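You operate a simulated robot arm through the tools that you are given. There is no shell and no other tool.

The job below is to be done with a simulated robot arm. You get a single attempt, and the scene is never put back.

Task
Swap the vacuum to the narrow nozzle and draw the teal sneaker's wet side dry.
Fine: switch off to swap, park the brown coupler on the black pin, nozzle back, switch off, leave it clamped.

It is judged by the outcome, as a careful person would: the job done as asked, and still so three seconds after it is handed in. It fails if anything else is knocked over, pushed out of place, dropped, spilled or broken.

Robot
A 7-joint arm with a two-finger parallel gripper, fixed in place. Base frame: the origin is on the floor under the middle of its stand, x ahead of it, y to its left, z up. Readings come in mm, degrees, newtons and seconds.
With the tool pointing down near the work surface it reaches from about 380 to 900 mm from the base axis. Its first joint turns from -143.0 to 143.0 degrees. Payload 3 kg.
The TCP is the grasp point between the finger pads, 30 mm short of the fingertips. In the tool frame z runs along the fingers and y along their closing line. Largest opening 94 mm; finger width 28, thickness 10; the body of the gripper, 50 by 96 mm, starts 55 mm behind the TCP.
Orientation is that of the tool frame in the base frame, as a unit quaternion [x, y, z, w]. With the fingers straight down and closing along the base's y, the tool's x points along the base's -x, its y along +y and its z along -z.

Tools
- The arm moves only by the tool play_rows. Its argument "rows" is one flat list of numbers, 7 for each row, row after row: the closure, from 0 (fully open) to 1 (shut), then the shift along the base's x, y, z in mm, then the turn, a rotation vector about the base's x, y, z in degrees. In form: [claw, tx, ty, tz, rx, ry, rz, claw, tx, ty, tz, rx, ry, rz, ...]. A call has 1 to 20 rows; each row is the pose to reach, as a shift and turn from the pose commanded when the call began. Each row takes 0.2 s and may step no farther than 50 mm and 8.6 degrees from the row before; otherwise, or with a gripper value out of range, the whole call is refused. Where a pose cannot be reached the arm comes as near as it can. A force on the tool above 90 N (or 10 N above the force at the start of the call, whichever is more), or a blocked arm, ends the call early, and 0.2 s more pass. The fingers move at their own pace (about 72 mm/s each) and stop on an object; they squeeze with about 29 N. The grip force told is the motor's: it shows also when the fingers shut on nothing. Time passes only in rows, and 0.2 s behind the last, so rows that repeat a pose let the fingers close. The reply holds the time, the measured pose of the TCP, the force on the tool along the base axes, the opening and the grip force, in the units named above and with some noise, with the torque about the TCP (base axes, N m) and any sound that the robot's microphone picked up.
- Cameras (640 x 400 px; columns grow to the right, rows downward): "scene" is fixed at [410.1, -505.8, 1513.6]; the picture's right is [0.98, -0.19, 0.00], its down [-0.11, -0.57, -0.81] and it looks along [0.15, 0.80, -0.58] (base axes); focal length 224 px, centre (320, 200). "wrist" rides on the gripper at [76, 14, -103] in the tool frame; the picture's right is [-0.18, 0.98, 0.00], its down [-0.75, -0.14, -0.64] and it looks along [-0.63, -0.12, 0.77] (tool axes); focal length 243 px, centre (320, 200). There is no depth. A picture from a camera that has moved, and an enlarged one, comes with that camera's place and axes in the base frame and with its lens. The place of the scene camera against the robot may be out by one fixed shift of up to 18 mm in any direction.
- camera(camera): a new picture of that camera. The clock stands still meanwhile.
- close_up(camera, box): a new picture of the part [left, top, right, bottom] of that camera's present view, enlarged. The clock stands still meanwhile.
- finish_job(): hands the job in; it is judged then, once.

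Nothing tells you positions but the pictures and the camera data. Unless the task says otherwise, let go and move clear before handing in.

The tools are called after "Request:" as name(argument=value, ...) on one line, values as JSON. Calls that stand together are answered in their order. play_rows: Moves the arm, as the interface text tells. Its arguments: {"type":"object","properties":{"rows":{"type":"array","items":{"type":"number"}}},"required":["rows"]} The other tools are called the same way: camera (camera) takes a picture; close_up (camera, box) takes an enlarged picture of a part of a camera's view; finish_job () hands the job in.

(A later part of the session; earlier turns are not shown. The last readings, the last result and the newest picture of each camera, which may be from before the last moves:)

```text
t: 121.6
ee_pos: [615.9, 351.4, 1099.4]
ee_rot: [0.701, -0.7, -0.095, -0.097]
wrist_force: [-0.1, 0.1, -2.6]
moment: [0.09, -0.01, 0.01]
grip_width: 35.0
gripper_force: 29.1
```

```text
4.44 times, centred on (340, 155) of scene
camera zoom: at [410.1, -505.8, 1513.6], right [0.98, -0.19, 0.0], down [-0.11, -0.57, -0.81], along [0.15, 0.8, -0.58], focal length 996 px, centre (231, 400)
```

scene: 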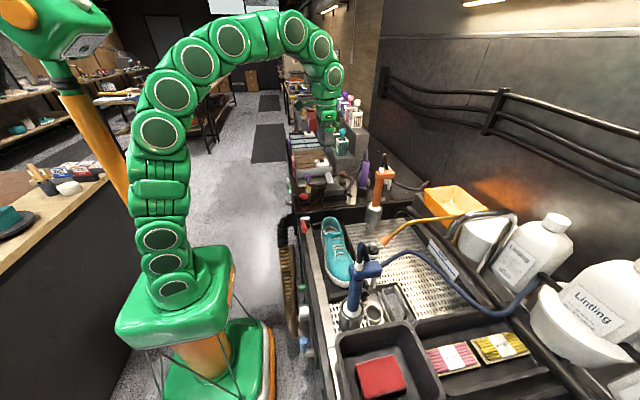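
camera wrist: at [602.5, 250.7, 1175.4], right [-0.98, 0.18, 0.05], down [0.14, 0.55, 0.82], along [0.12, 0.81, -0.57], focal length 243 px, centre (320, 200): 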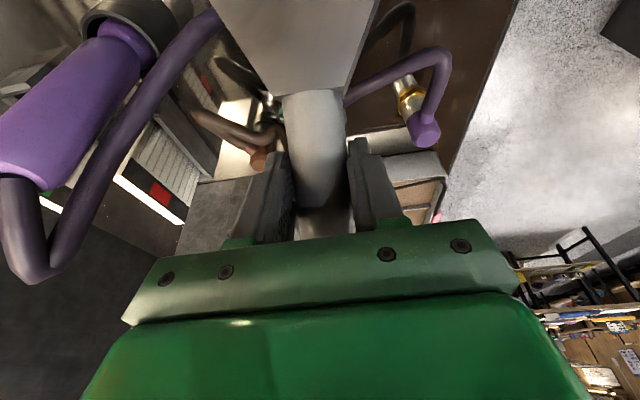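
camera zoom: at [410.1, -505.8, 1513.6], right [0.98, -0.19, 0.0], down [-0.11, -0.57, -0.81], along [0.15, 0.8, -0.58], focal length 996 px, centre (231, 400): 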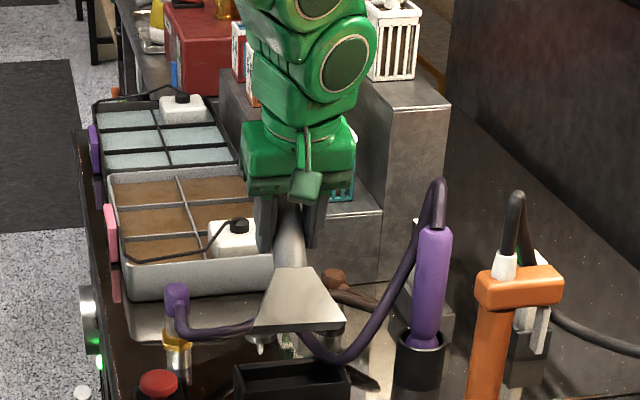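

Continuing to upright.

Request:
play_rows(rows=[1, -0.5, -8, 4, 7.8, 0, 0, 1, -1, -16, 8, 15.6, 0, 0, 1, -1.5, -24, 10, 23.4, 0, 0, 1, -2, -31, 12, 31.2, 0, 0, 1, -2.5, -36, 12, 39, 0, 0, 1, -3, -40, 12, 46.8, 0, 0, 1, -3, -42, 12, 54, 0, 0])

Request:
camera(camera="wrist")

Request:
close_up(camera="scene", box=[300, 110, 380, 200])

```text
t: 123.2
ee_pos: [614.2, 309.8, 1110.6]
ee_rot: [-0.58, 0.581, 0.401, 0.406]
wrist_force: [-0.2, 0.6, -1.7]
moment: [-0.02, -0.02, -0.03]
grip_width: 34.9
gripper_force: 29.1
```

```text
taken
camera wrist: at [599.6, 187.2, 1073.4], right [-0.98, 0.07, 0.17], down [0.14, -0.34, 0.93], along [0.12, 0.94, 0.32], focal length 243 px, centre (320, 200)
```

wrist: 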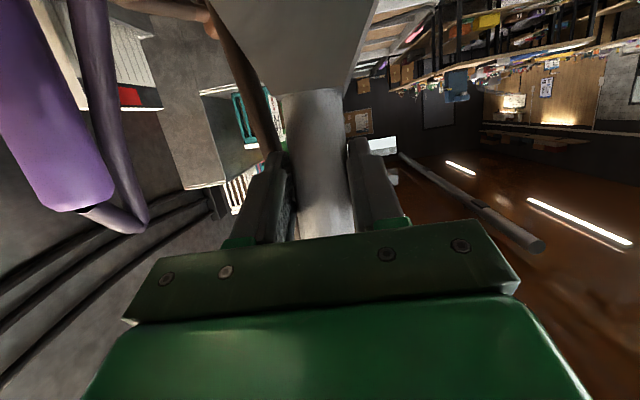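

```text
4.44 times, centred on (340, 155) of scene
camera zoom: at [410.1, -505.8, 1513.6], right [0.98, -0.19, 0.0], down [-0.11, -0.57, -0.81], along [0.15, 0.8, -0.58], focal length 996 px, centre (231, 400)
```

zoom: 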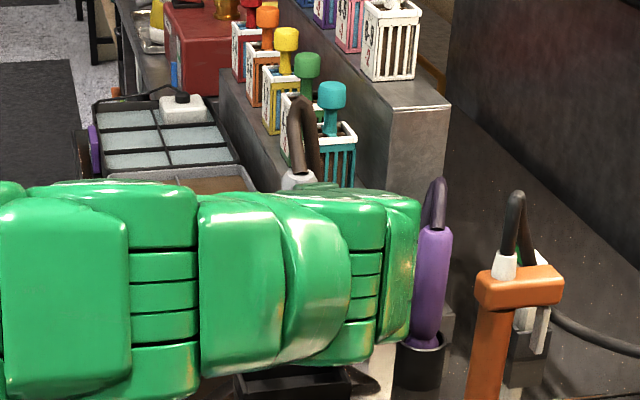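

The nozzle is near upright over the stand, but my arm blocks the scene view. I'll zoom the wrist view to judge its tilt.

Request:
close_up(camera="wrist", box=[200, 0, 400, 240])

```text
1.67 times, centred on (300, 120) of wrist
camera zoom: at [599.6, 187.2, 1073.4], right [-0.98, 0.07, 0.17], down [0.14, -0.34, 0.93], along [0.12, 0.94, 0.32], focal length 404 px, centre (353, 333)
```

zoom: 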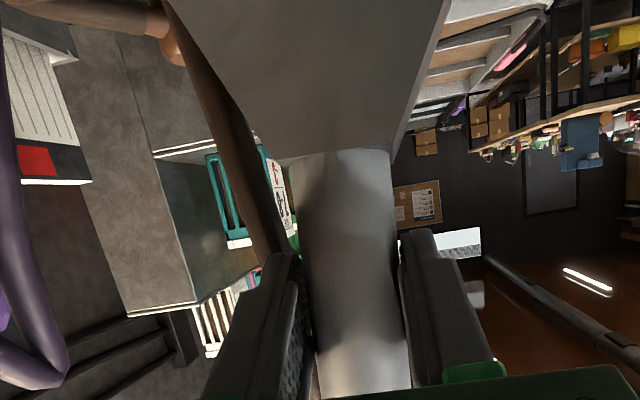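

The nozzle seems to have swung ~13° in the grip (mouth leaning toward +y) and ~3° sideways. I'll correct the wrist by that amount and re-measure.

Request:
play_rows(rows=[1, 0, 0, 0, -6.5, -1.5, 0, 1, 0, 0, 0, -13, -3, 0, 1, 0, 0, 0, -13, -3, 0])

Request:
close_up(camera="wrist", box=[200, 0, 400, 240])

Request:
close_up(camera="scene", box=[300, 110, 380, 200])

```text
t: 124.0
ee_pos: [614.1, 310.2, 1110.7]
ee_rot: [0.633, -0.613, -0.317, -0.351]
wrist_force: [-0.1, 0.2, -1.7]
moment: [0.01, 0.01, 0.0]
grip_width: 34.9
gripper_force: 28.9
```

```text
1.67 times, centred on (300, 120) of wrist
camera zoom: at [600.6, 182.2, 1101.5], right [-0.99, 0.1, 0.1], down [0.09, -0.12, 0.99], along [0.11, 0.99, 0.11], focal length 404 px, centre (353, 333)
```

zoom: 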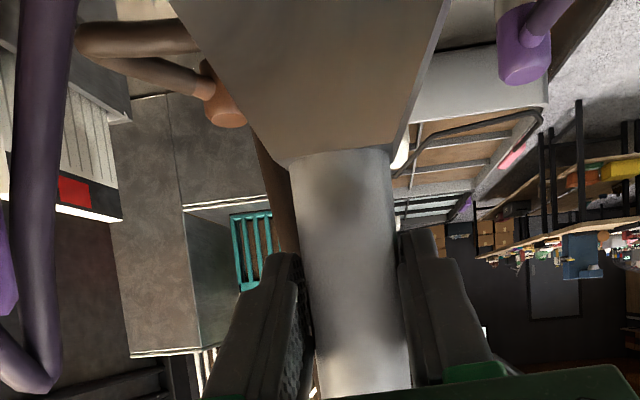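

```text
4.44 times, centred on (340, 155) of scene
camera zoom: at [410.1, -505.8, 1513.6], right [0.98, -0.19, 0.0], down [-0.11, -0.57, -0.81], along [0.15, 0.8, -0.58], focal length 996 px, centre (231, 400)
```

zoom: 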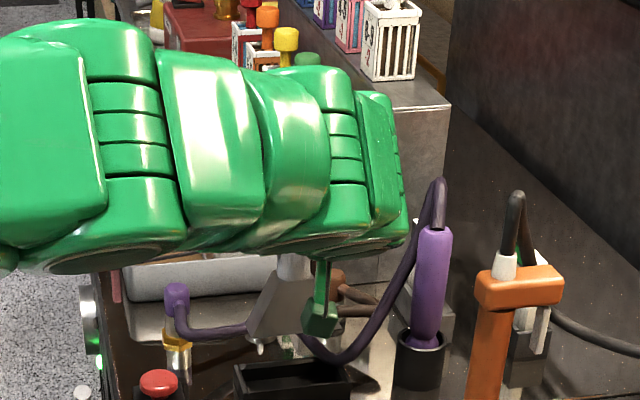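

The nozzle is now vertical; the handle sits near my fingertips, so its axis is ~18 mm further (+y) than my TCP. I'll shift −18 mm in y to centre it over the stand and check.

Request:
play_rows(rows=[1, 0, -9, 0, 0, 0, 0, 1, 0, -18, 0, 0, 0, 0, 1, 0, -18, -15, 0, 0, 0])

Request:
close_up(camera="scene", box=[320, 150, 370, 210])

Request:
camera(camera="wrist")

```text
t: 124.8
ee_pos: [613.7, 292.0, 1095.6]
ee_rot: [0.633, -0.612, -0.319, -0.351]
wrist_force: [0.3, 0.0, -2.1]
moment: [-0.01, -0.01, 0.0]
grip_width: 35.3
gripper_force: 29.3
```

```text
6.67 times, centred on (345, 180) of scene
camera zoom: at [410.1, -505.8, 1513.6], right [0.98, -0.19, 0.0], down [-0.11, -0.57, -0.81], along [0.15, 0.8, -0.58], focal length 1495 px, centre (153, 333)
```

zoom: 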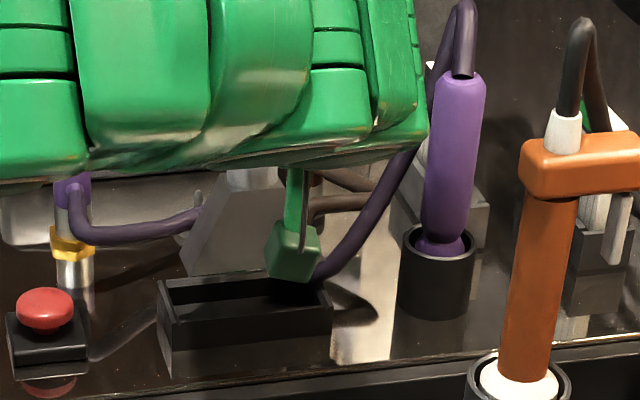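

```text
taken
camera wrist: at [600.3, 164.4, 1086.2], right [-0.99, 0.1, 0.1], down [0.09, -0.12, 0.99], along [0.11, 0.99, 0.11], focal length 243 px, centre (320, 200)
```

wrist: 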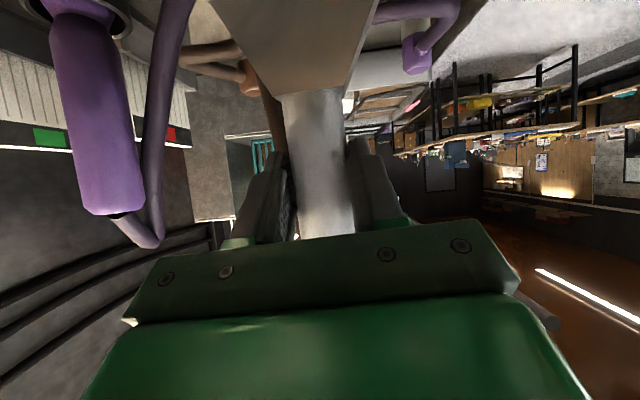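

I'll zoom to compare the head's mouth with the slot.

Request:
close_up(camera="scene", box=[340, 172, 375, 205])

```text
12.12 times, centred on (358, 188) of scene
camera zoom: at [410.1, -505.8, 1513.6], right [0.98, -0.19, 0.0], down [-0.11, -0.57, -0.81], along [0.15, 0.8, -0.58], focal length 2718 px, centre (-134, 339)
```

zoom: 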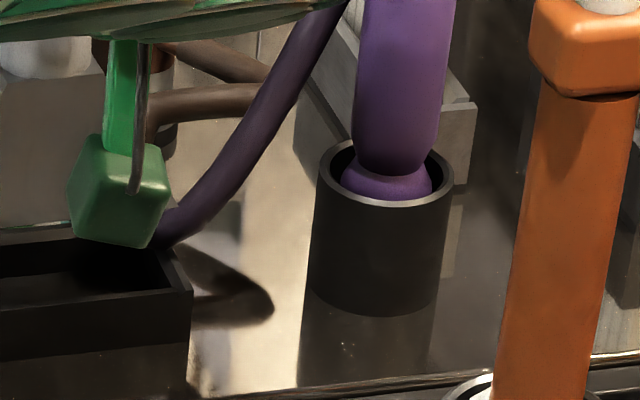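

Request:
close_up(camera="scene", box=[322, 168, 352, 204])

```text
11.11 times, centred on (337, 186) of scene
camera zoom: at [410.1, -505.8, 1513.6], right [0.98, -0.19, 0.0], down [-0.11, -0.57, -0.81], along [0.15, 0.8, -0.58], focal length 2491 px, centre (131, 356)
```

zoom: 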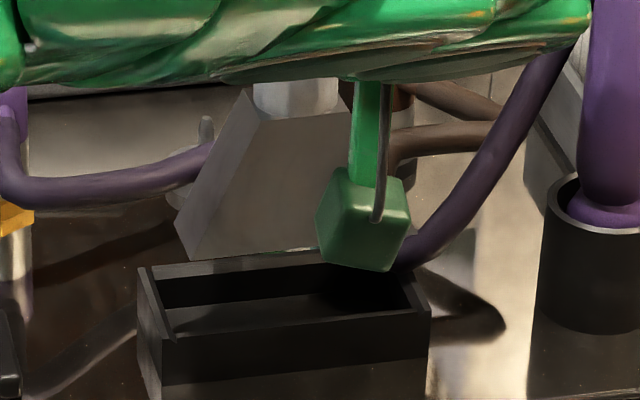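

The head is aligned with the slot (about 84 mm wide in a ~100 mm slot). I'll lower it in stages, watching the force.

Request:
play_rows(rows=[1, 0, 0, -10, 0, 0, 0, 1, 0, 0, -20, 0, 0, 0])

Request:
play_rows(rows=[1, 0, 0, -8, 0, 0, 0, 1, 0, 0, -15, 0, 0, 0])

Request:
close_up(camera="scene", box=[322, 168, 352, 204])

```text
t: 125.4
ee_pos: [613.1, 293.6, 1076.6]
ee_rot: [0.633, -0.612, -0.318, -0.351]
wrist_force: [0.9, 0.0, -2.2]
moment: [-0.04, -0.01, 0.0]
grip_width: 35.0
gripper_force: 28.5
```

```text
t: 126.0
ee_pos: [613.6, 292.6, 1060.3]
ee_rot: [0.632, -0.613, -0.318, -0.352]
wrist_force: [0.3, -0.1, -1.9]
moment: [0.0, -0.01, 0.04]
grip_width: 35.1
gripper_force: 28.9
```

```text
11.11 times, centred on (337, 186) of scene
camera zoom: at [410.1, -505.8, 1513.6], right [0.98, -0.19, 0.0], down [-0.11, -0.57, -0.81], along [0.15, 0.8, -0.58], focal length 2491 px, centre (131, 356)
```

zoom: 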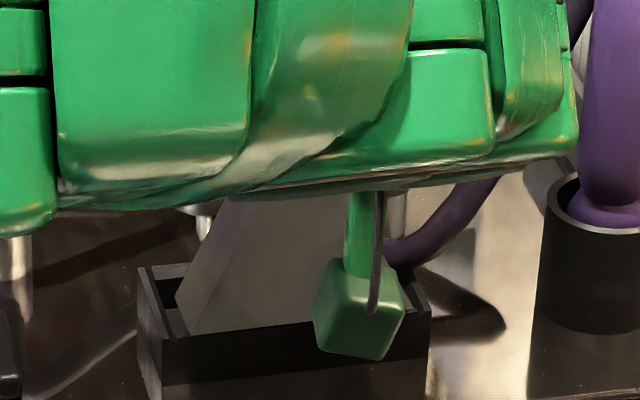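

The mouth is inside the slot. Lowering the rest slowly until it seats.

Request:
play_rows(rows=[1, 0, 0, -4, 0, 0, 0, 1, 0, 0, -8, 0, 0, 0])

Request:
play_rows(rows=[1, 0, 0, -2, 0, 0, 0, 1, 0, 0, -4, 0, 0, 0])

Request:
close_up(camera="scene", box=[322, 168, 352, 204])

```text
t: 126.6
ee_pos: [613.9, 290.7, 1054.4]
ee_rot: [0.632, -0.613, -0.318, -0.352]
wrist_force: [8.1, 2.1, 19.0]
moment: [0.01, 0.21, -0.04]
grip_width: 35.2
gripper_force: 28.8
```

```text
t: 127.2
ee_pos: [613.3, 292.5, 1047.4]
ee_rot: [0.633, -0.613, -0.318, -0.351]
wrist_force: [5.7, 2.8, 18.4]
moment: [0.1, 0.41, -0.08]
grip_width: 34.8
gripper_force: 28.7
```

```text
11.11 times, centred on (337, 186) of scene
camera zoom: at [410.1, -505.8, 1513.6], right [0.98, -0.19, 0.0], down [-0.11, -0.57, -0.81], along [0.15, 0.8, -0.58], focal length 2491 px, centre (131, 356)
```

zoom: 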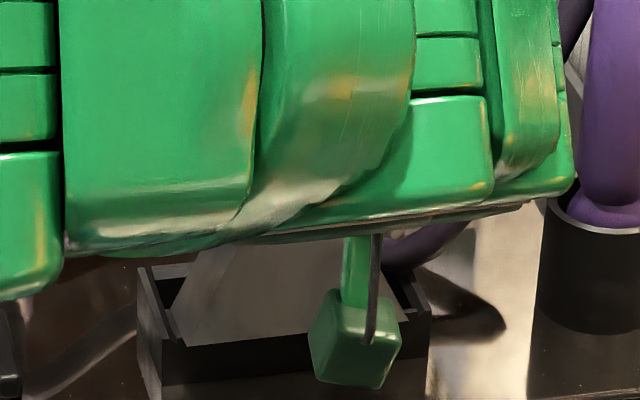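

There's light contact on the −x side. I'll shift 2 mm in +x and continue down a little.

Request:
play_rows(rows=[1, 2, 1, 0, 0, 0, 0, 1, 2.5, 1.5, -2, 0, 0, 0])

Request:
play_rows(rows=[1, 0, 0, -2, 0, 0, 0, 1, 0, 0, -4, 0, 0, 0])

Request:
camera(camera="wrist")

Request:
close_up(camera="scene", box=[322, 168, 352, 204])

```text
t: 127.8
ee_pos: [615.8, 293.6, 1047.1]
ee_rot: [0.633, -0.612, -0.319, -0.351]
wrist_force: [-8.3, 4.2, 19.6]
moment: [0.3, 0.61, -0.03]
grip_width: 34.5
gripper_force: 29.4
```

```text
t: 128.4
ee_pos: [616.2, 293.1, 1042.5]
ee_rot: [0.633, -0.613, -0.318, -0.351]
wrist_force: [-6.2, 2.8, 13.6]
moment: [0.09, 1.11, -0.06]
grip_width: 33.7
gripper_force: 28.9
```

```text
taken
camera wrist: at [602.8, 165.3, 1033.2], right [-0.99, 0.1, 0.1], down [0.09, -0.12, 0.99], along [0.11, 0.99, 0.11], focal length 243 px, centre (320, 200)
```

wrist: 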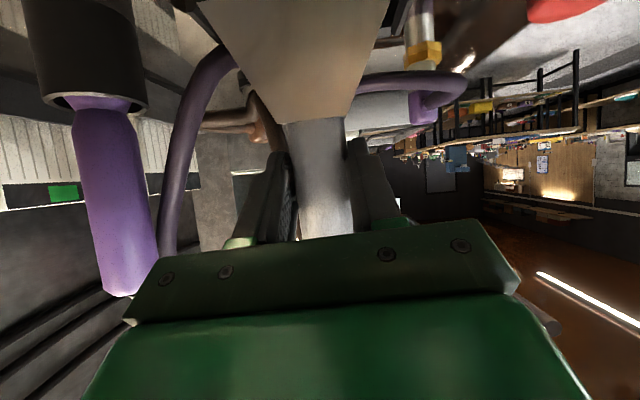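

```text
11.11 times, centred on (337, 186) of scene
camera zoom: at [410.1, -505.8, 1513.6], right [0.98, -0.19, 0.0], down [-0.11, -0.57, -0.81], along [0.15, 0.8, -0.58], focal length 2491 px, centre (131, 356)
```

zoom: 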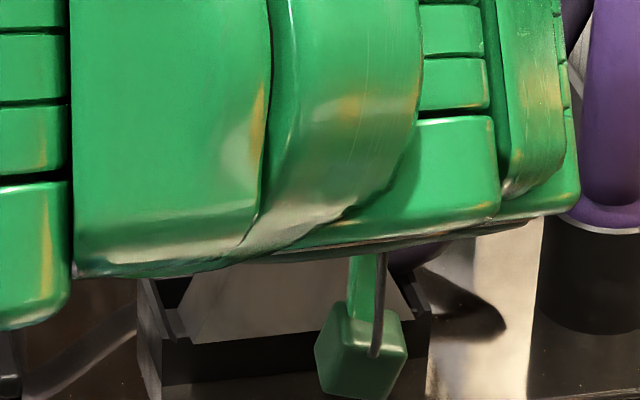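

The head isn't dropping cleanly — it has tilted ~6° in the grip. I'll lift slightly and re-check its tilt before trying again.

Request:
play_rows(rows=[1, -1, 0, 10, 0, 0, 0, 1, -2, 0, 25, 0, 0, 0, 1, -2, 0, 40, 0, 0, 0])

Request:
close_up(camera="wrist", box=[200, 0, 400, 240])

Request:
close_up(camera="scene", box=[322, 168, 352, 204])

```text
t: 129.2
ee_pos: [614.4, 292.5, 1083.7]
ee_rot: [0.632, -0.612, -0.319, -0.351]
wrist_force: [-0.3, 0.4, -1.6]
moment: [-0.01, 0.0, -0.03]
grip_width: 31.3
gripper_force: 29.1
```

```text
1.67 times, centred on (300, 120) of wrist
camera zoom: at [600.8, 165.6, 1073.6], right [-0.99, 0.1, 0.1], down [0.09, -0.12, 0.99], along [0.11, 0.99, 0.11], focal length 404 px, centre (353, 333)
```

zoom: 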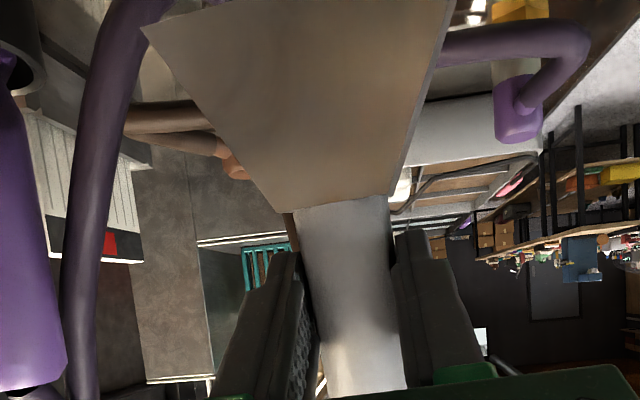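

```text
11.11 times, centred on (337, 186) of scene
camera zoom: at [410.1, -505.8, 1513.6], right [0.98, -0.19, 0.0], down [-0.11, -0.57, -0.81], along [0.15, 0.8, -0.58], focal length 2491 px, centre (131, 356)
```

zoom: 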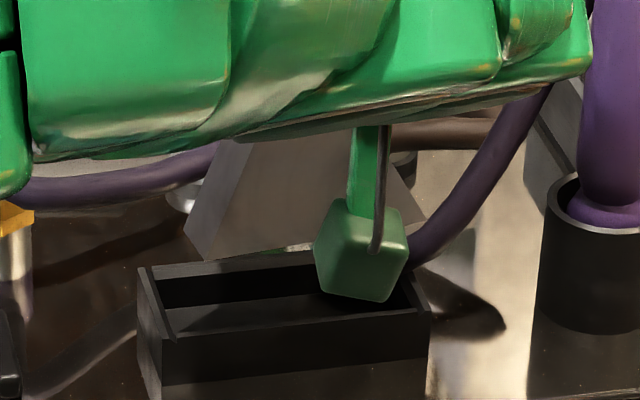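

The mouth never entered — it sat on the rim because it's ~6 mm too far in +x with a ~2° tilt. I'll correct both and lower again, watching whether it passes the rim height (TCP≈1042).

Request:
play_rows(rows=[1, -3, 0, 0, 0, 1, 0, 1, -6, 0, -10, 0, 2, 0, 1, -6, 0, -25, 0, 2, 0])

Request:
close_up(camera="scene", box=[322, 168, 352, 204])

```text
t: 130.0
ee_pos: [607.7, 293.4, 1057.3]
ee_rot: [0.627, -0.619, -0.329, -0.34]
wrist_force: [0.0, -0.3, -1.9]
moment: [0.02, 0.0, 0.02]
grip_width: 31.2
gripper_force: 29.0
```

```text
11.11 times, centred on (337, 186) of scene
camera zoom: at [410.1, -505.8, 1513.6], right [0.98, -0.19, 0.0], down [-0.11, -0.57, -0.81], along [0.15, 0.8, -0.58], focal length 2491 px, centre (131, 356)
```

zoom: 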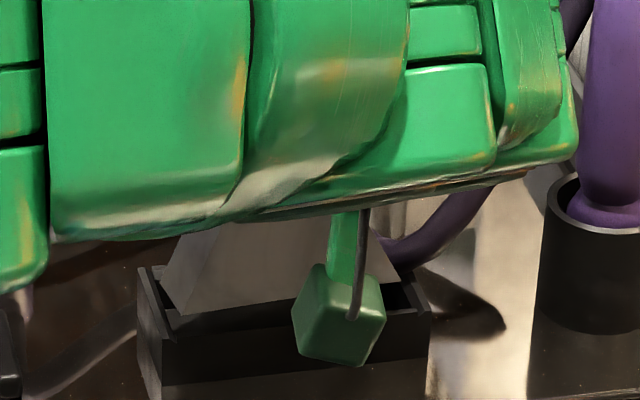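

Request:
close_up(camera="scene", box=[338, 178, 350, 192])

Request:
close_up(camera="scene", box=[320, 178, 334, 194])

```text
16.00 times, centred on (344, 185) of scene
camera zoom: at [410.1, -505.8, 1513.6], right [0.98, -0.19, 0.0], down [-0.11, -0.57, -0.81], along [0.15, 0.8, -0.58], focal length 3587 px, centre (-64, 440)
```

zoom: 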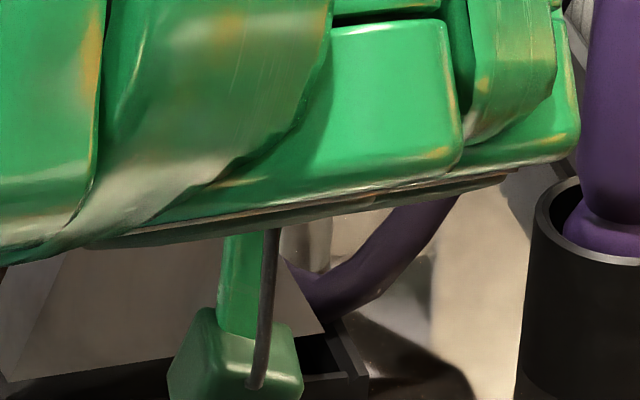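

```text
16.00 times, centred on (327, 186) of scene
camera zoom: at [410.1, -505.8, 1513.6], right [0.98, -0.19, 0.0], down [-0.11, -0.57, -0.81], along [0.15, 0.8, -0.58], focal length 3587 px, centre (208, 424)
```

zoom: 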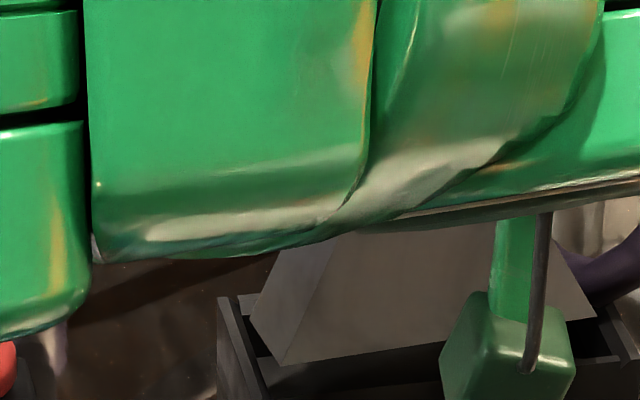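

Both ends are visible now: the mouth's right end is ~5 mm high (≈3° tilt) and nearly centred. I'll rotate 3° and compensate in x, then lower.

Request:
play_rows(rows=[1, 2.5, 0, 2, 0, 1.5, 0, 1, 5, 0, 3, 0, 3, 0])

Request:
close_up(camera="scene", box=[322, 174, 350, 198])

```text
t: 130.6
ee_pos: [613.4, 293.2, 1060.0]
ee_rot: [-0.618, 0.628, 0.344, 0.325]
wrist_force: [0.5, -0.2, -2.4]
moment: [-0.03, -0.03, -0.01]
grip_width: 31.3
gripper_force: 29.2
```

```text
16.00 times, centred on (336, 186) of scene
camera zoom: at [410.1, -505.8, 1513.6], right [0.98, -0.19, 0.0], down [-0.11, -0.57, -0.81], along [0.15, 0.8, -0.58], focal length 3587 px, centre (64, 424)
```

zoom: 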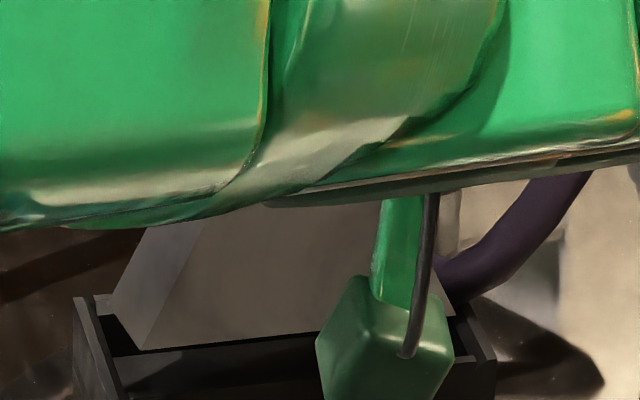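

Level now; it needs about 3 mm in −x. Shifting and lowering.

Request:
play_rows(rows=[1, -3, 0, -4, 0, 0, 0, 1, -3, 0, -12, 0, 0, 0])

Request:
play_rows(rows=[1, 0, 0, -5, 0, 0, 0, 1, 0, 0, -10, 0, 0, 0])

Request:
close_up(camera="scene", box=[322, 174, 350, 198])

```text
t: 131.2
ee_pos: [610.1, 293.6, 1048.7]
ee_rot: [-0.617, 0.627, 0.345, 0.325]
wrist_force: [0.0, -0.1, -2.3]
moment: [-0.01, -0.02, 0.02]
grip_width: 31.1
gripper_force: 29.3
```

```text
t: 131.8
ee_pos: [609.6, 295.0, 1039.2]
ee_rot: [-0.617, 0.627, 0.345, 0.326]
wrist_force: [1.8, 1.5, 20.8]
moment: [0.36, 0.24, -0.15]
grip_width: 31.4
gripper_force: 29.5
```

```text
16.00 times, centred on (336, 186) of scene
camera zoom: at [410.1, -505.8, 1513.6], right [0.98, -0.19, 0.0], down [-0.11, -0.57, -0.81], along [0.15, 0.8, -0.58], focal length 3587 px, centre (64, 424)
```

zoom: 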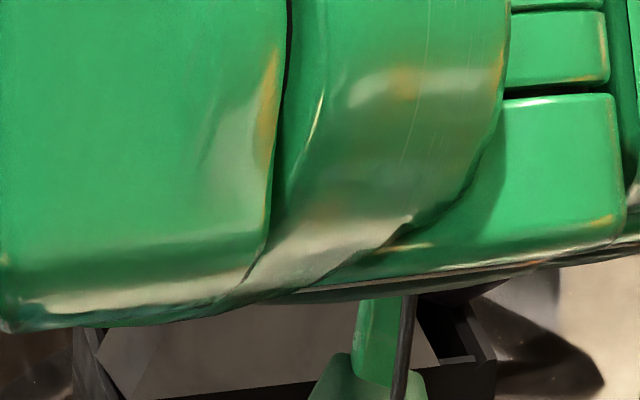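

It stopped at a height consistent with the slot floor, and the head's outline now matches its original position. I'll release gently.

Request:
play_rows(rows=[0.9, 0, 0, 0.5, 0, 0, 0, 0.6, 0, 0, 0.5, 0, 0, 0, 0.5, 0, 0, 0.5, 0, 0, 0])

Request:
camera(camera="wrist")

Request:
close_up(camera="scene", box=[315, 140, 365, 200])

```text
t: 132.6
ee_pos: [609.2, 293.3, 1038.8]
ee_rot: [-0.618, 0.627, 0.345, 0.325]
wrist_force: [-0.5, 0.0, 1.0]
moment: [0.04, 0.0, -0.02]
grip_width: 47.0
gripper_force: 0.0
```

```text
taken
camera wrist: at [596.4, 165.7, 1030.7], right [-0.98, 0.1, 0.18], down [0.17, -0.12, 0.98], along [0.12, 0.99, 0.1], focal length 243 px, centre (320, 200)
```

wrist: 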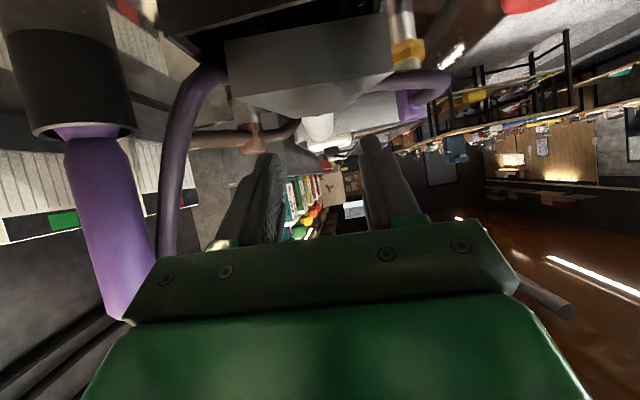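

```text
6.67 times, centred on (340, 170) of scene
camera zoom: at [410.1, -505.8, 1513.6], right [0.98, -0.19, 0.0], down [-0.11, -0.57, -0.81], along [0.15, 0.8, -0.58], focal length 1495 px, centre (187, 400)
```

zoom: 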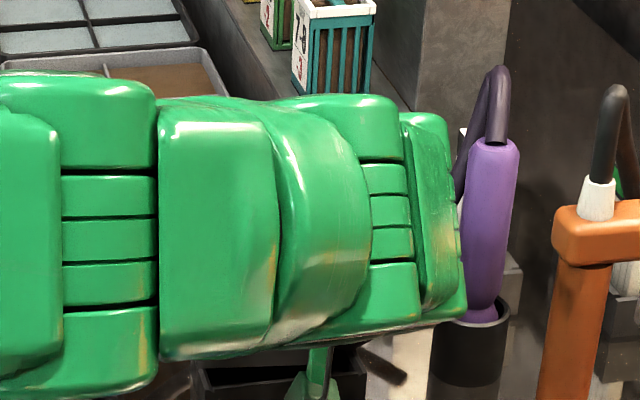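

Releasing it let it tip backward again — it wasn't balanced upright. I'll back away carefully and look at how it lies now.

Request:
play_rows(rows=[0.4, 0, -20, 14, 0, 0, 0, 0.4, 0, -45, 35, 0, 0, 0, 0.4, 0, -70, 65, 0, 0, 0, 0.4, 0, -90, 105, 0, 0, 0, 0.4, -20, -100, 145, 0, 0, 0])

Request:
camera(camera="wrist")

Request:
camera(camera="scene")

Request:
close_up(camera="scene", box=[310, 140, 380, 200])

```text
t: 133.8
ee_pos: [589.8, 191.7, 1184.9]
ee_rot: [-0.618, 0.627, 0.345, 0.324]
wrist_force: [-0.7, -0.3, 0.3]
moment: [0.01, 0.0, -0.04]
grip_width: 56.4
gripper_force: 0.1
```

```text
taken
camera wrist: at [575.8, 65.3, 1176.3], right [-0.98, 0.1, 0.18], down [0.17, -0.12, 0.98], along [0.12, 0.99, 0.1], focal length 243 px, centre (320, 200)
```

wrist: 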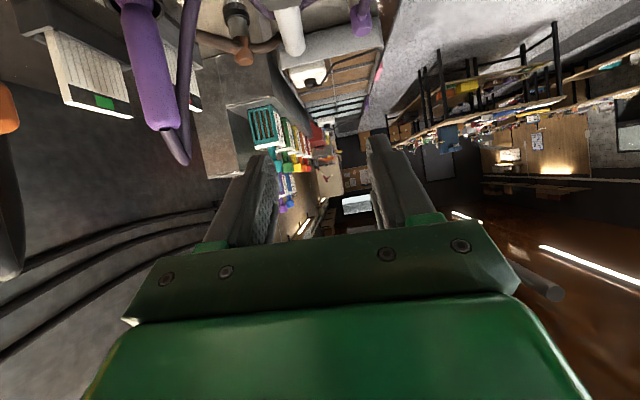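

```text
taken
```

scene: 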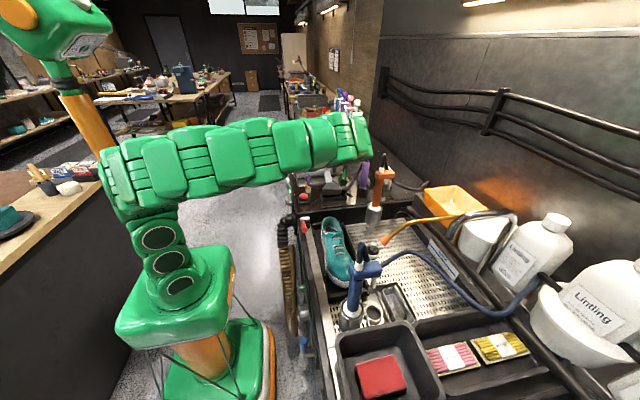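

```text
6.67 times, centred on (345, 170) of scene
camera zoom: at [410.1, -505.8, 1513.6], right [0.98, -0.19, 0.0], down [-0.11, -0.57, -0.81], along [0.15, 0.8, -0.58], focal length 1495 px, centre (153, 400)
```

zoom: 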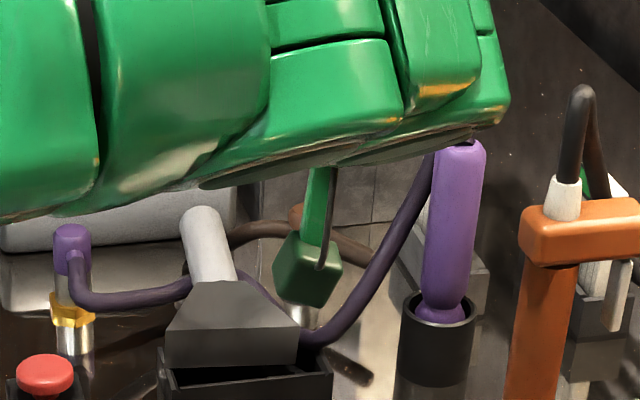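

It lies as before. I now realise the handle tapers, so my tilt estimate was ~10° off and it toppled. I'll go back above it, this time gripping deeper for a firmer hold.

Request:
play_rows(rows=[0.45, 3, 15, 10, -8.16, -0.17, 0.12, 0.45, 6, 35, 10, -16.3, -0.33, 0.24, 0.45, 9, 60, 5, -24.5, -0.5, 0.35, 0.45, 12, 85, 0, -32.6, -0.66, 0.47, 0.45, 15, 110, -5, -40.8, -0.83, 0.59, 0.45, 18, 135, -15, -49, -1, 0.71, 0.45, 21, 160, -30, -57.1, -1.16, 0.83, 0.45, 24, 185, -45, -65.3, -1.33, 0.94, 0.45, 26, 205, -60, -73.4, -1.5, 1.06, 0.45, 27, 222, -75, -81.6, -1.66, 1.18])

Request:
camera(camera="wrist")

Request:
close_up(camera="wrist", box=[220, 0, 420, 200])

Request:
close_up(camera="scene", box=[310, 130, 380, 200])

```text
t: 136.0
ee_pos: [614.0, 405.3, 1106.3]
ee_rot: [-0.692, 0.695, -0.137, -0.137]
wrist_force: [-0.2, -0.4, -0.1]
moment: [-0.04, 0.01, -0.01]
grip_width: 51.6
gripper_force: 0.0
out of reach, approached as far as the arm can: row 10
```

```text
taken
camera wrist: at [600.2, 374.7, 1228.8], right [-0.98, 0.17, -0.07], down [0.14, 0.94, 0.31], along [0.12, 0.29, -0.95], focal length 243 px, centre (320, 200)
```

wrist: 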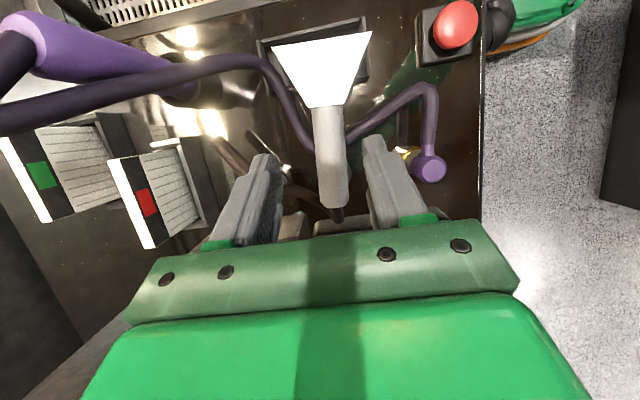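

```text
2.00 times, centred on (320, 100) of wrist
camera zoom: at [600.2, 374.7, 1228.8], right [-0.98, 0.17, -0.07], down [0.14, 0.94, 0.31], along [0.12, 0.29, -0.95], focal length 485 px, centre (320, 400)
```

zoom: 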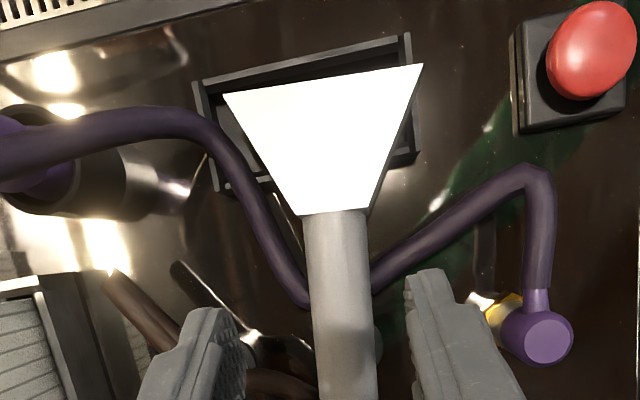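

```text
5.71 times, centred on (345, 165) of scene
camera zoom: at [410.1, -505.8, 1513.6], right [0.98, -0.19, 0.0], down [-0.11, -0.57, -0.81], along [0.15, 0.8, -0.58], focal length 1281 px, centre (177, 400)
```

zoom: 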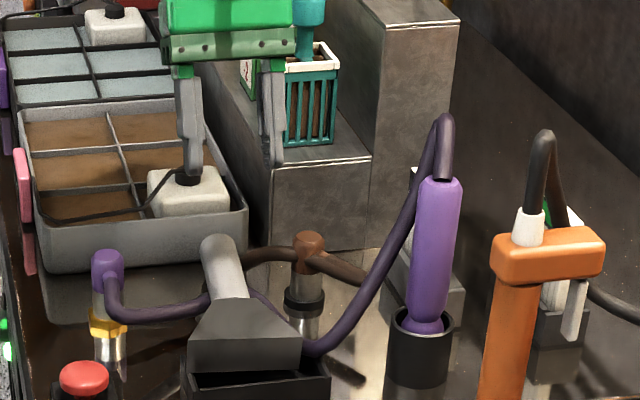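

This overhead view shows the stand spans x≈562–670 (centre 616) and the nozzle lies yawed ~6°. I'll align the gripper with it and go to a pre-grasp above y≈392.

Request:
play_rows(rows=[0.45, -1.5, 8, -28, 0, 0, -3, 0.45, -2.8, 21, -55, 0, 0, -6, 0.45, -2.8, 21, -55, 0, 0, -6])

Request:
camera(camera="wrist")

```text
t: 136.8
ee_pos: [612.7, 426.4, 1052.0]
ee_rot: [-0.652, 0.726, -0.146, -0.161]
wrist_force: [0.1, -0.4, 0.0]
moment: [-0.02, 0.01, 0.0]
grip_width: 51.6
gripper_force: 0.2
```

```text
taken
camera wrist: at [595.2, 403.1, 1175.2], right [-0.96, 0.27, -0.08], down [0.24, 0.93, 0.26], along [0.14, 0.23, -0.96], focal length 243 px, centre (320, 200)
```

wrist: 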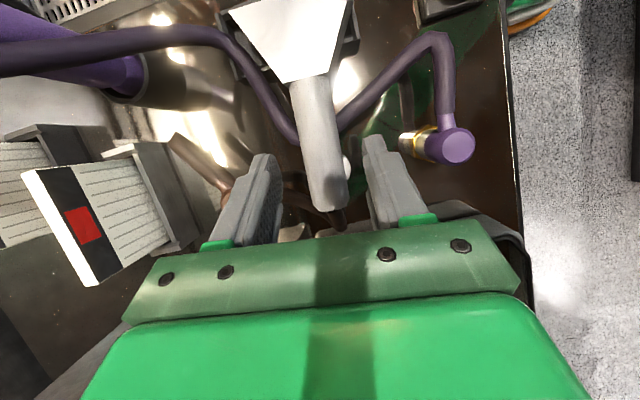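

The gripper is aligned with the handle to about 1°. Approaching along the tool axis with a 3 mm lateral correction.

Request:
play_rows(rows=[0.45, 1.5, -13, -28, 0, 0, 0, 0.45, 0.5, -27, -56, 0, 0, 0, 0.45, -0.6, -40.2, -84, 0, 0, 0, 0.45, -0.6, -40.2, -84, 0, 0, 0])

Request:
camera(camera="wrist")

Request:
close_up(camera="scene", box=[310, 140, 370, 200])

```text
t: 137.8
ee_pos: [611.0, 386.4, 967.5]
ee_rot: [-0.654, 0.725, -0.146, -0.162]
wrist_force: [-0.1, 0.5, 0.2]
moment: [-0.02, -0.02, 0.0]
grip_width: 51.7
gripper_force: 0.0
```

```text
taken
camera wrist: at [594.5, 362.2, 1091.0], right [-0.96, 0.27, -0.08], down [0.24, 0.93, 0.26], along [0.14, 0.23, -0.96], focal length 243 px, centre (320, 200)
```

wrist: 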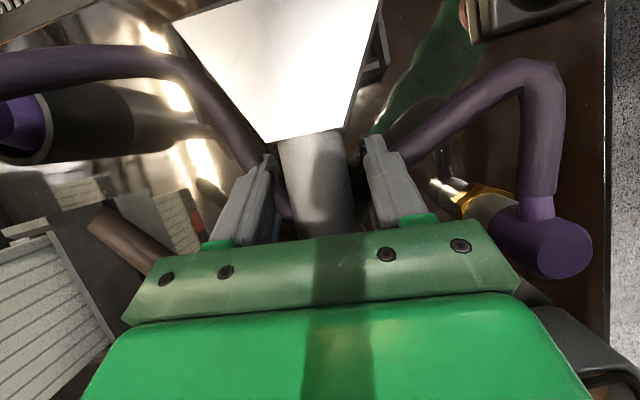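

```text
6.67 times, centred on (340, 170) of scene
camera zoom: at [410.1, -505.8, 1513.6], right [0.98, -0.19, 0.0], down [-0.11, -0.57, -0.81], along [0.15, 0.8, -0.58], focal length 1495 px, centre (187, 400)
```

zoom: 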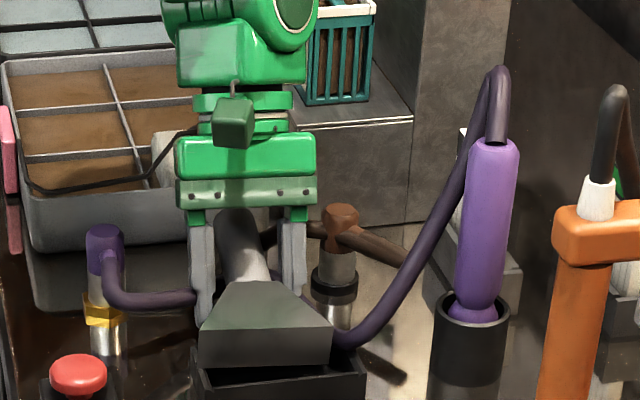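

The handle is ~15–20 mm deeper than the pad centre. I'll raise 10 mm for a centred grip and close.

Request:
play_rows(rows=[0.45, 0.5, 4.5, 10, 0, 0, 0, 1, 0.5, 4.5, 10, 0, 0, 0, 1, 0.5, 4.5, 10, 0, 0, 0, 1, 0.5, 4.5, 10, 0, 0, 0])

Request:
close_up(camera="wrist", box=[200, 0, 400, 240])

```text
t: 138.8
ee_pos: [610.1, 390.3, 977.3]
ee_rot: [-0.653, 0.726, -0.145, -0.162]
wrist_force: [-0.4, -0.1, 0.2]
moment: [0.07, -0.04, -0.02]
grip_width: 35.2
gripper_force: 28.6
```

```text
1.67 times, centred on (300, 120) of wrist
camera zoom: at [594.8, 367.1, 1100.9], right [-0.96, 0.27, -0.08], down [0.24, 0.93, 0.26], along [0.14, 0.23, -0.96], focal length 404 px, centre (353, 333)
```

zoom: 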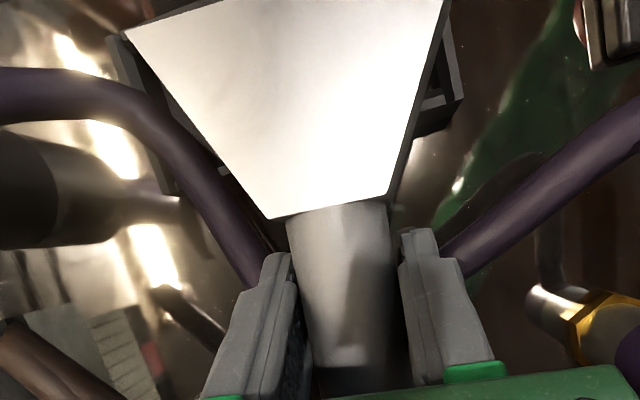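

Firm grip at 35 mm. Now I'll lift and rotate it 90° about the gripper's closing axis so the handle points straight up (no extra tilt "correction" this time).

Request:
play_rows(rows=[1, 0, 0, 20, 0, 0, 0, 1, 0, -2, 45, 5.97, -0.63, 0, 1, 0, -8, 65, 13.93, -1.47, 0, 1, 0, -16, 82, 21.9, -2.31, 0, 1, 0, -25, 95, 29.85, -3.15, 0, 1, 0.5, -34, 105, 37.8, -3.99, 0, 1, 1, -43, 112, 45.8, -4.83, 0])

Request:
play_rows(rows=[1, 0.5, -8, 4, 7.96, -0.84, 0, 1, 1, -16, 7, 15.9, -1.68, 0, 1, 1.5, -24, 9, 23.9, -2.52, 0, 1, 2, -31, 10, 31.8, -3.36, 0, 1, 3, -36, 10, 39.8, -4.2, 0, 1, 4, -38, 10, 43.8, -4.62, 0])

Request:
camera(camera="wrist")

Request:
close_up(camera="scene", box=[310, 140, 370, 200])

```text
t: 140.4
ee_pos: [611.3, 348.4, 1089.5]
ee_rot: [-0.658, 0.731, 0.122, 0.137]
wrist_force: [0.1, 0.0, -2.1]
moment: [0.07, 0.01, 0.06]
grip_width: 35.5
gripper_force: 29.1
```

```text
t: 141.8
ee_pos: [616.0, 310.2, 1098.9]
ee_rot: [-0.565, 0.626, 0.36, 0.4]
wrist_force: [-0.3, 0.4, -2.2]
moment: [-0.01, 0.02, -0.01]
grip_width: 35.4
gripper_force: 28.9
```

```text
taken
camera wrist: at [588.6, 186.9, 1072.1], right [-0.97, 0.18, 0.16], down [0.11, -0.28, 0.95], along [0.22, 0.94, 0.25], focal length 243 px, centre (320, 200)
```

wrist: 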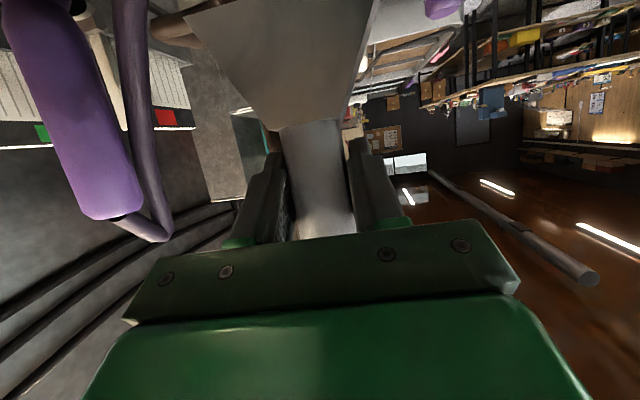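

```text
6.67 times, centred on (340, 170) of scene
camera zoom: at [410.1, -505.8, 1513.6], right [0.98, -0.19, 0.0], down [-0.11, -0.57, -0.81], along [0.15, 0.8, -0.58], focal length 1495 px, centre (187, 400)
```

zoom: 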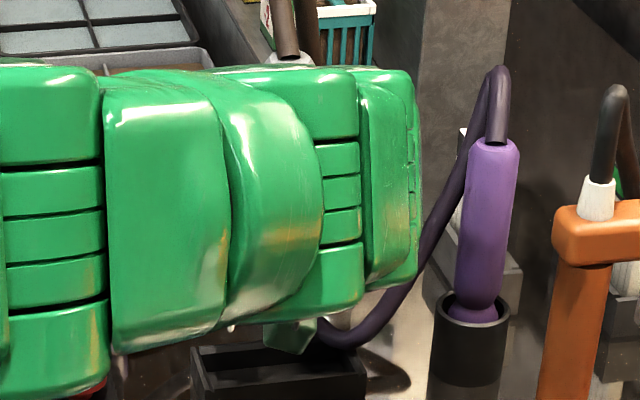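

The nozzle is upright to within a degree or so by the no-slip geometry and the image agrees. I'll square its yaw (+5°) and lower to just above the stand to check alignment.

Request:
play_rows(rows=[1, 0, 1, -10, 0, 0, 2.5, 1, 0, 1.5, -25, 0, 0, 5, 1, 0, 1.5, -38, 0, 0, 5])

Request:
close_up(camera="scene", box=[322, 170, 350, 198])

Request:
camera(camera="wrist")

```text
t: 142.6
ee_pos: [615.1, 311.6, 1060.2]
ee_rot: [-0.591, 0.602, 0.376, 0.384]
wrist_force: [-0.3, -0.3, -2.3]
moment: [-0.02, -0.01, 0.01]
grip_width: 35.4
gripper_force: 28.7
```

```text
14.29 times, centred on (336, 184) of scene
camera zoom: at [410.1, -505.8, 1513.6], right [0.98, -0.19, 0.0], down [-0.11, -0.57, -0.81], along [0.15, 0.8, -0.58], focal length 3203 px, centre (91, 429)
```

zoom: 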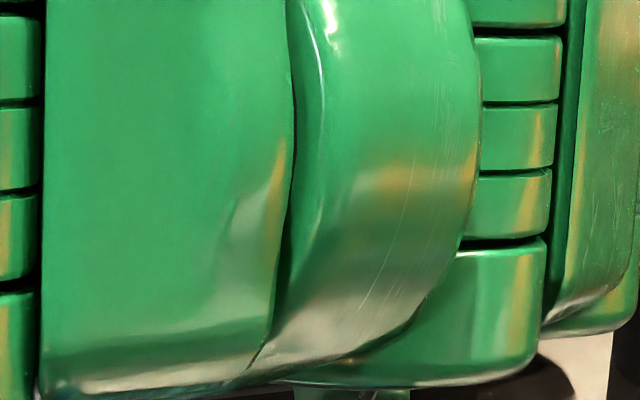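

```text
taken
camera wrist: at [599.2, 186.5, 1033.5], right [-0.98, 0.1, 0.17], down [0.14, -0.27, 0.95], along [0.14, 0.96, 0.25], focal length 243 px, centre (320, 200)
```

wrist: 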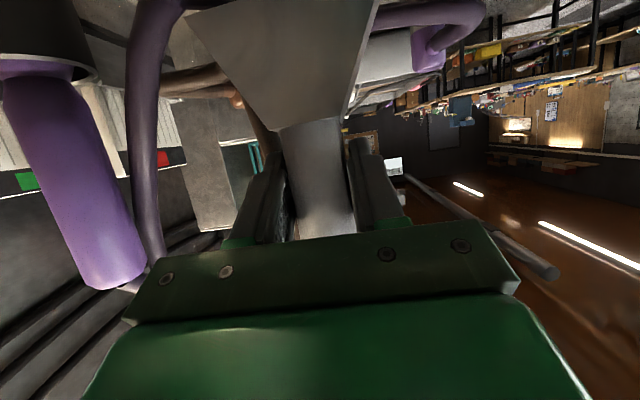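

The arm hides the scene view, but from the wrist view the mouth spans x≈574–657 (centre 615), matching the stand centre 616. I'll lower in stages and expect no contact until about z≈1018.

Request:
play_rows(rows=[1, 0.5, 0, -10, 0, 0, 0, 1, 0.5, 0, -20, 0, 0, 0])

Request:
play_rows(rows=[1, 0, 0, -5, 0, 0, 0, 1, 0, 0, -10, 0, 0, 0])

Request:
play_rows(rows=[1, 0, 0, -3, 0, 0, 0, 1, 0, 0, -6, 0, 0, 0])

```text
t: 143.2
ee_pos: [616.2, 311.5, 1042.0]
ee_rot: [-0.591, 0.602, 0.376, 0.384]
wrist_force: [0.2, -0.4, -2.3]
moment: [-0.03, -0.02, -0.01]
grip_width: 35.4
gripper_force: 29.3
```

```text
t: 143.8
ee_pos: [616.8, 311.8, 1033.4]
ee_rot: [-0.589, 0.602, 0.376, 0.386]
wrist_force: [3.9, -3.4, 20.6]
moment: [0.12, 0.16, 0.03]
grip_width: 35.6
gripper_force: 29.0
```

```text
t: 144.4
ee_pos: [614.7, 311.6, 1027.7]
ee_rot: [-0.59, 0.601, 0.377, 0.385]
wrist_force: [6.2, 4.2, 53.1]
moment: [1.51, 0.01, -0.05]
grip_width: 37.2
gripper_force: 29.6
```

The torque shows contact about 21 mm behind (+y): the head's back is on the stand's rear rim. I'll lift, shift −10 mm in y, and lower again.

Request:
play_rows(rows=[1, 0, 0, 8, 0, 0, 0, 1, 0, -4, 18, 0, 0, 0, 1, 0.5, -10, 20, 0, 0, 0])

Request:
camera(camera="wrist")

Request:
play_rows(rows=[1, 0, 0, -7, 0, 0, 0, 1, 0, 0, -14, 0, 0, 0])

Request:
play_rows(rows=[1, 0, 0, -4, 0, 0, 0, 1, 0, 0, -8, 0, 0, 0])

```text
t: 145.2
ee_pos: [615.9, 300.1, 1045.7]
ee_rot: [-0.592, 0.602, 0.375, 0.382]
wrist_force: [1.0, -0.2, -2.0]
moment: [-0.03, 0.0, -0.03]
grip_width: 35.8
gripper_force: 28.9
```

```text
taken
camera wrist: at [600.8, 176.5, 1017.8], right [-0.98, 0.1, 0.17], down [0.14, -0.26, 0.95], along [0.14, 0.96, 0.25], focal length 243 px, centre (320, 200)
```

wrist: 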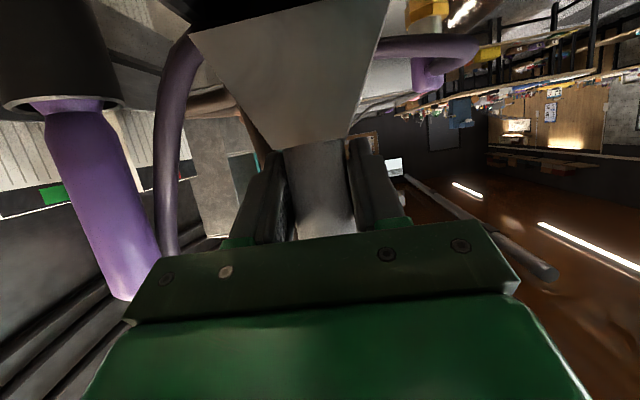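

```text
t: 145.8
ee_pos: [616.3, 302.1, 1031.2]
ee_rot: [-0.59, 0.603, 0.375, 0.384]
wrist_force: [0.7, 0.7, -1.1]
moment: [0.0, 0.0, 0.01]
grip_width: 35.8
gripper_force: 29.2
```

```text
t: 146.4
ee_pos: [617.5, 300.9, 1023.3]
ee_rot: [-0.591, 0.602, 0.375, 0.383]
wrist_force: [0.0, 0.0, -2.1]
moment: [0.01, 0.0, 0.02]
grip_width: 35.7
gripper_force: 29.1
```

No contact so far. Continuing down slowly.

Request:
play_rows(rows=[1, 0, 0, -4, 0, 0, 0, 1, 0, 0, -8, 0, 0, 0])

Request:
play_rows(rows=[1, 0, 0, -4, 0, 0, 0, 1, 0, 0, -8, 0, 0, 0])

Request:
camera(camera="wrist")

```text
t: 147.0
ee_pos: [616.6, 301.4, 1016.1]
ee_rot: [-0.591, 0.602, 0.376, 0.384]
wrist_force: [1.0, -0.5, -1.6]
moment: [-0.02, 0.01, 0.03]
grip_width: 35.7
gripper_force: 28.5
```

```text
t: 147.6
ee_pos: [615.9, 302.1, 1009.0]
ee_rot: [-0.59, 0.601, 0.377, 0.385]
wrist_force: [7.2, 20.1, 55.7]
moment: [0.82, -0.39, -0.05]
grip_width: 37.6
gripper_force: 28.7
```

```text
taken
camera wrist: at [599.9, 177.1, 982.0], right [-0.98, 0.1, 0.17], down [0.13, -0.27, 0.95], along [0.14, 0.96, 0.25], focal length 243 px, centre (320, 200)
```

wrist: 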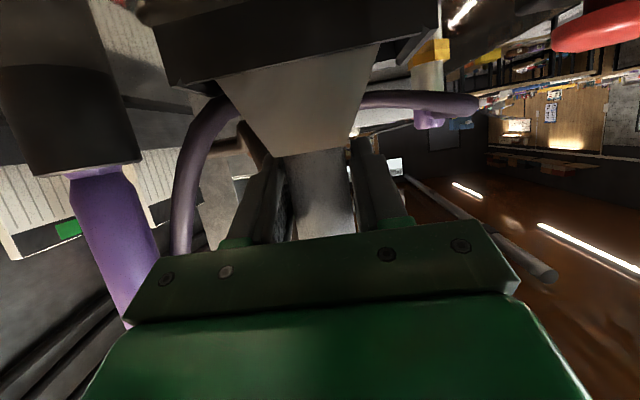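

The head is now visibly inside the stand; there's side contact with the front wall. I'll ease off, shift +4 mm in y, and continue down.

Request:
play_rows(rows=[1, 0, 1, 3, 0, 0, 0, 1, 0.5, 4, 3, 0, 0, 0])

Request:
play_rows(rows=[1, 0, 0, -3, 0, 0, 0, 1, 0, 0, -5, 0, 0, 0])

Request:
close_up(camera="wrist", box=[140, 0, 440, 200])

```text
t: 148.2
ee_pos: [616.3, 305.3, 1009.5]
ee_rot: [-0.591, 0.602, 0.376, 0.383]
wrist_force: [-3.2, -1.4, 9.4]
moment: [0.07, 0.31, 0.07]
grip_width: 36.7
gripper_force: 28.6
```

```text
t: 148.8
ee_pos: [617.0, 305.8, 1007.7]
ee_rot: [-0.59, 0.602, 0.376, 0.385]
wrist_force: [2.8, 12.1, 61.7]
moment: [1.35, -0.1, -0.05]
grip_width: 37.4
gripper_force: 28.6
```

```text
2.00 times, centred on (290, 100) of wrist
camera zoom: at [600.4, 180.9, 980.3], right [-0.98, 0.1, 0.17], down [0.13, -0.27, 0.95], along [0.14, 0.96, 0.25], focal length 485 px, centre (380, 400)
```

zoom: 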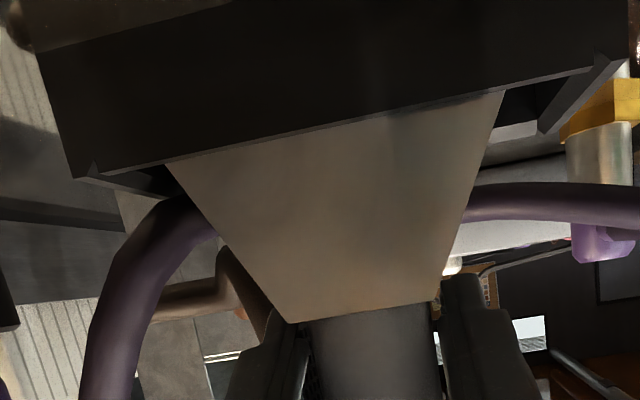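

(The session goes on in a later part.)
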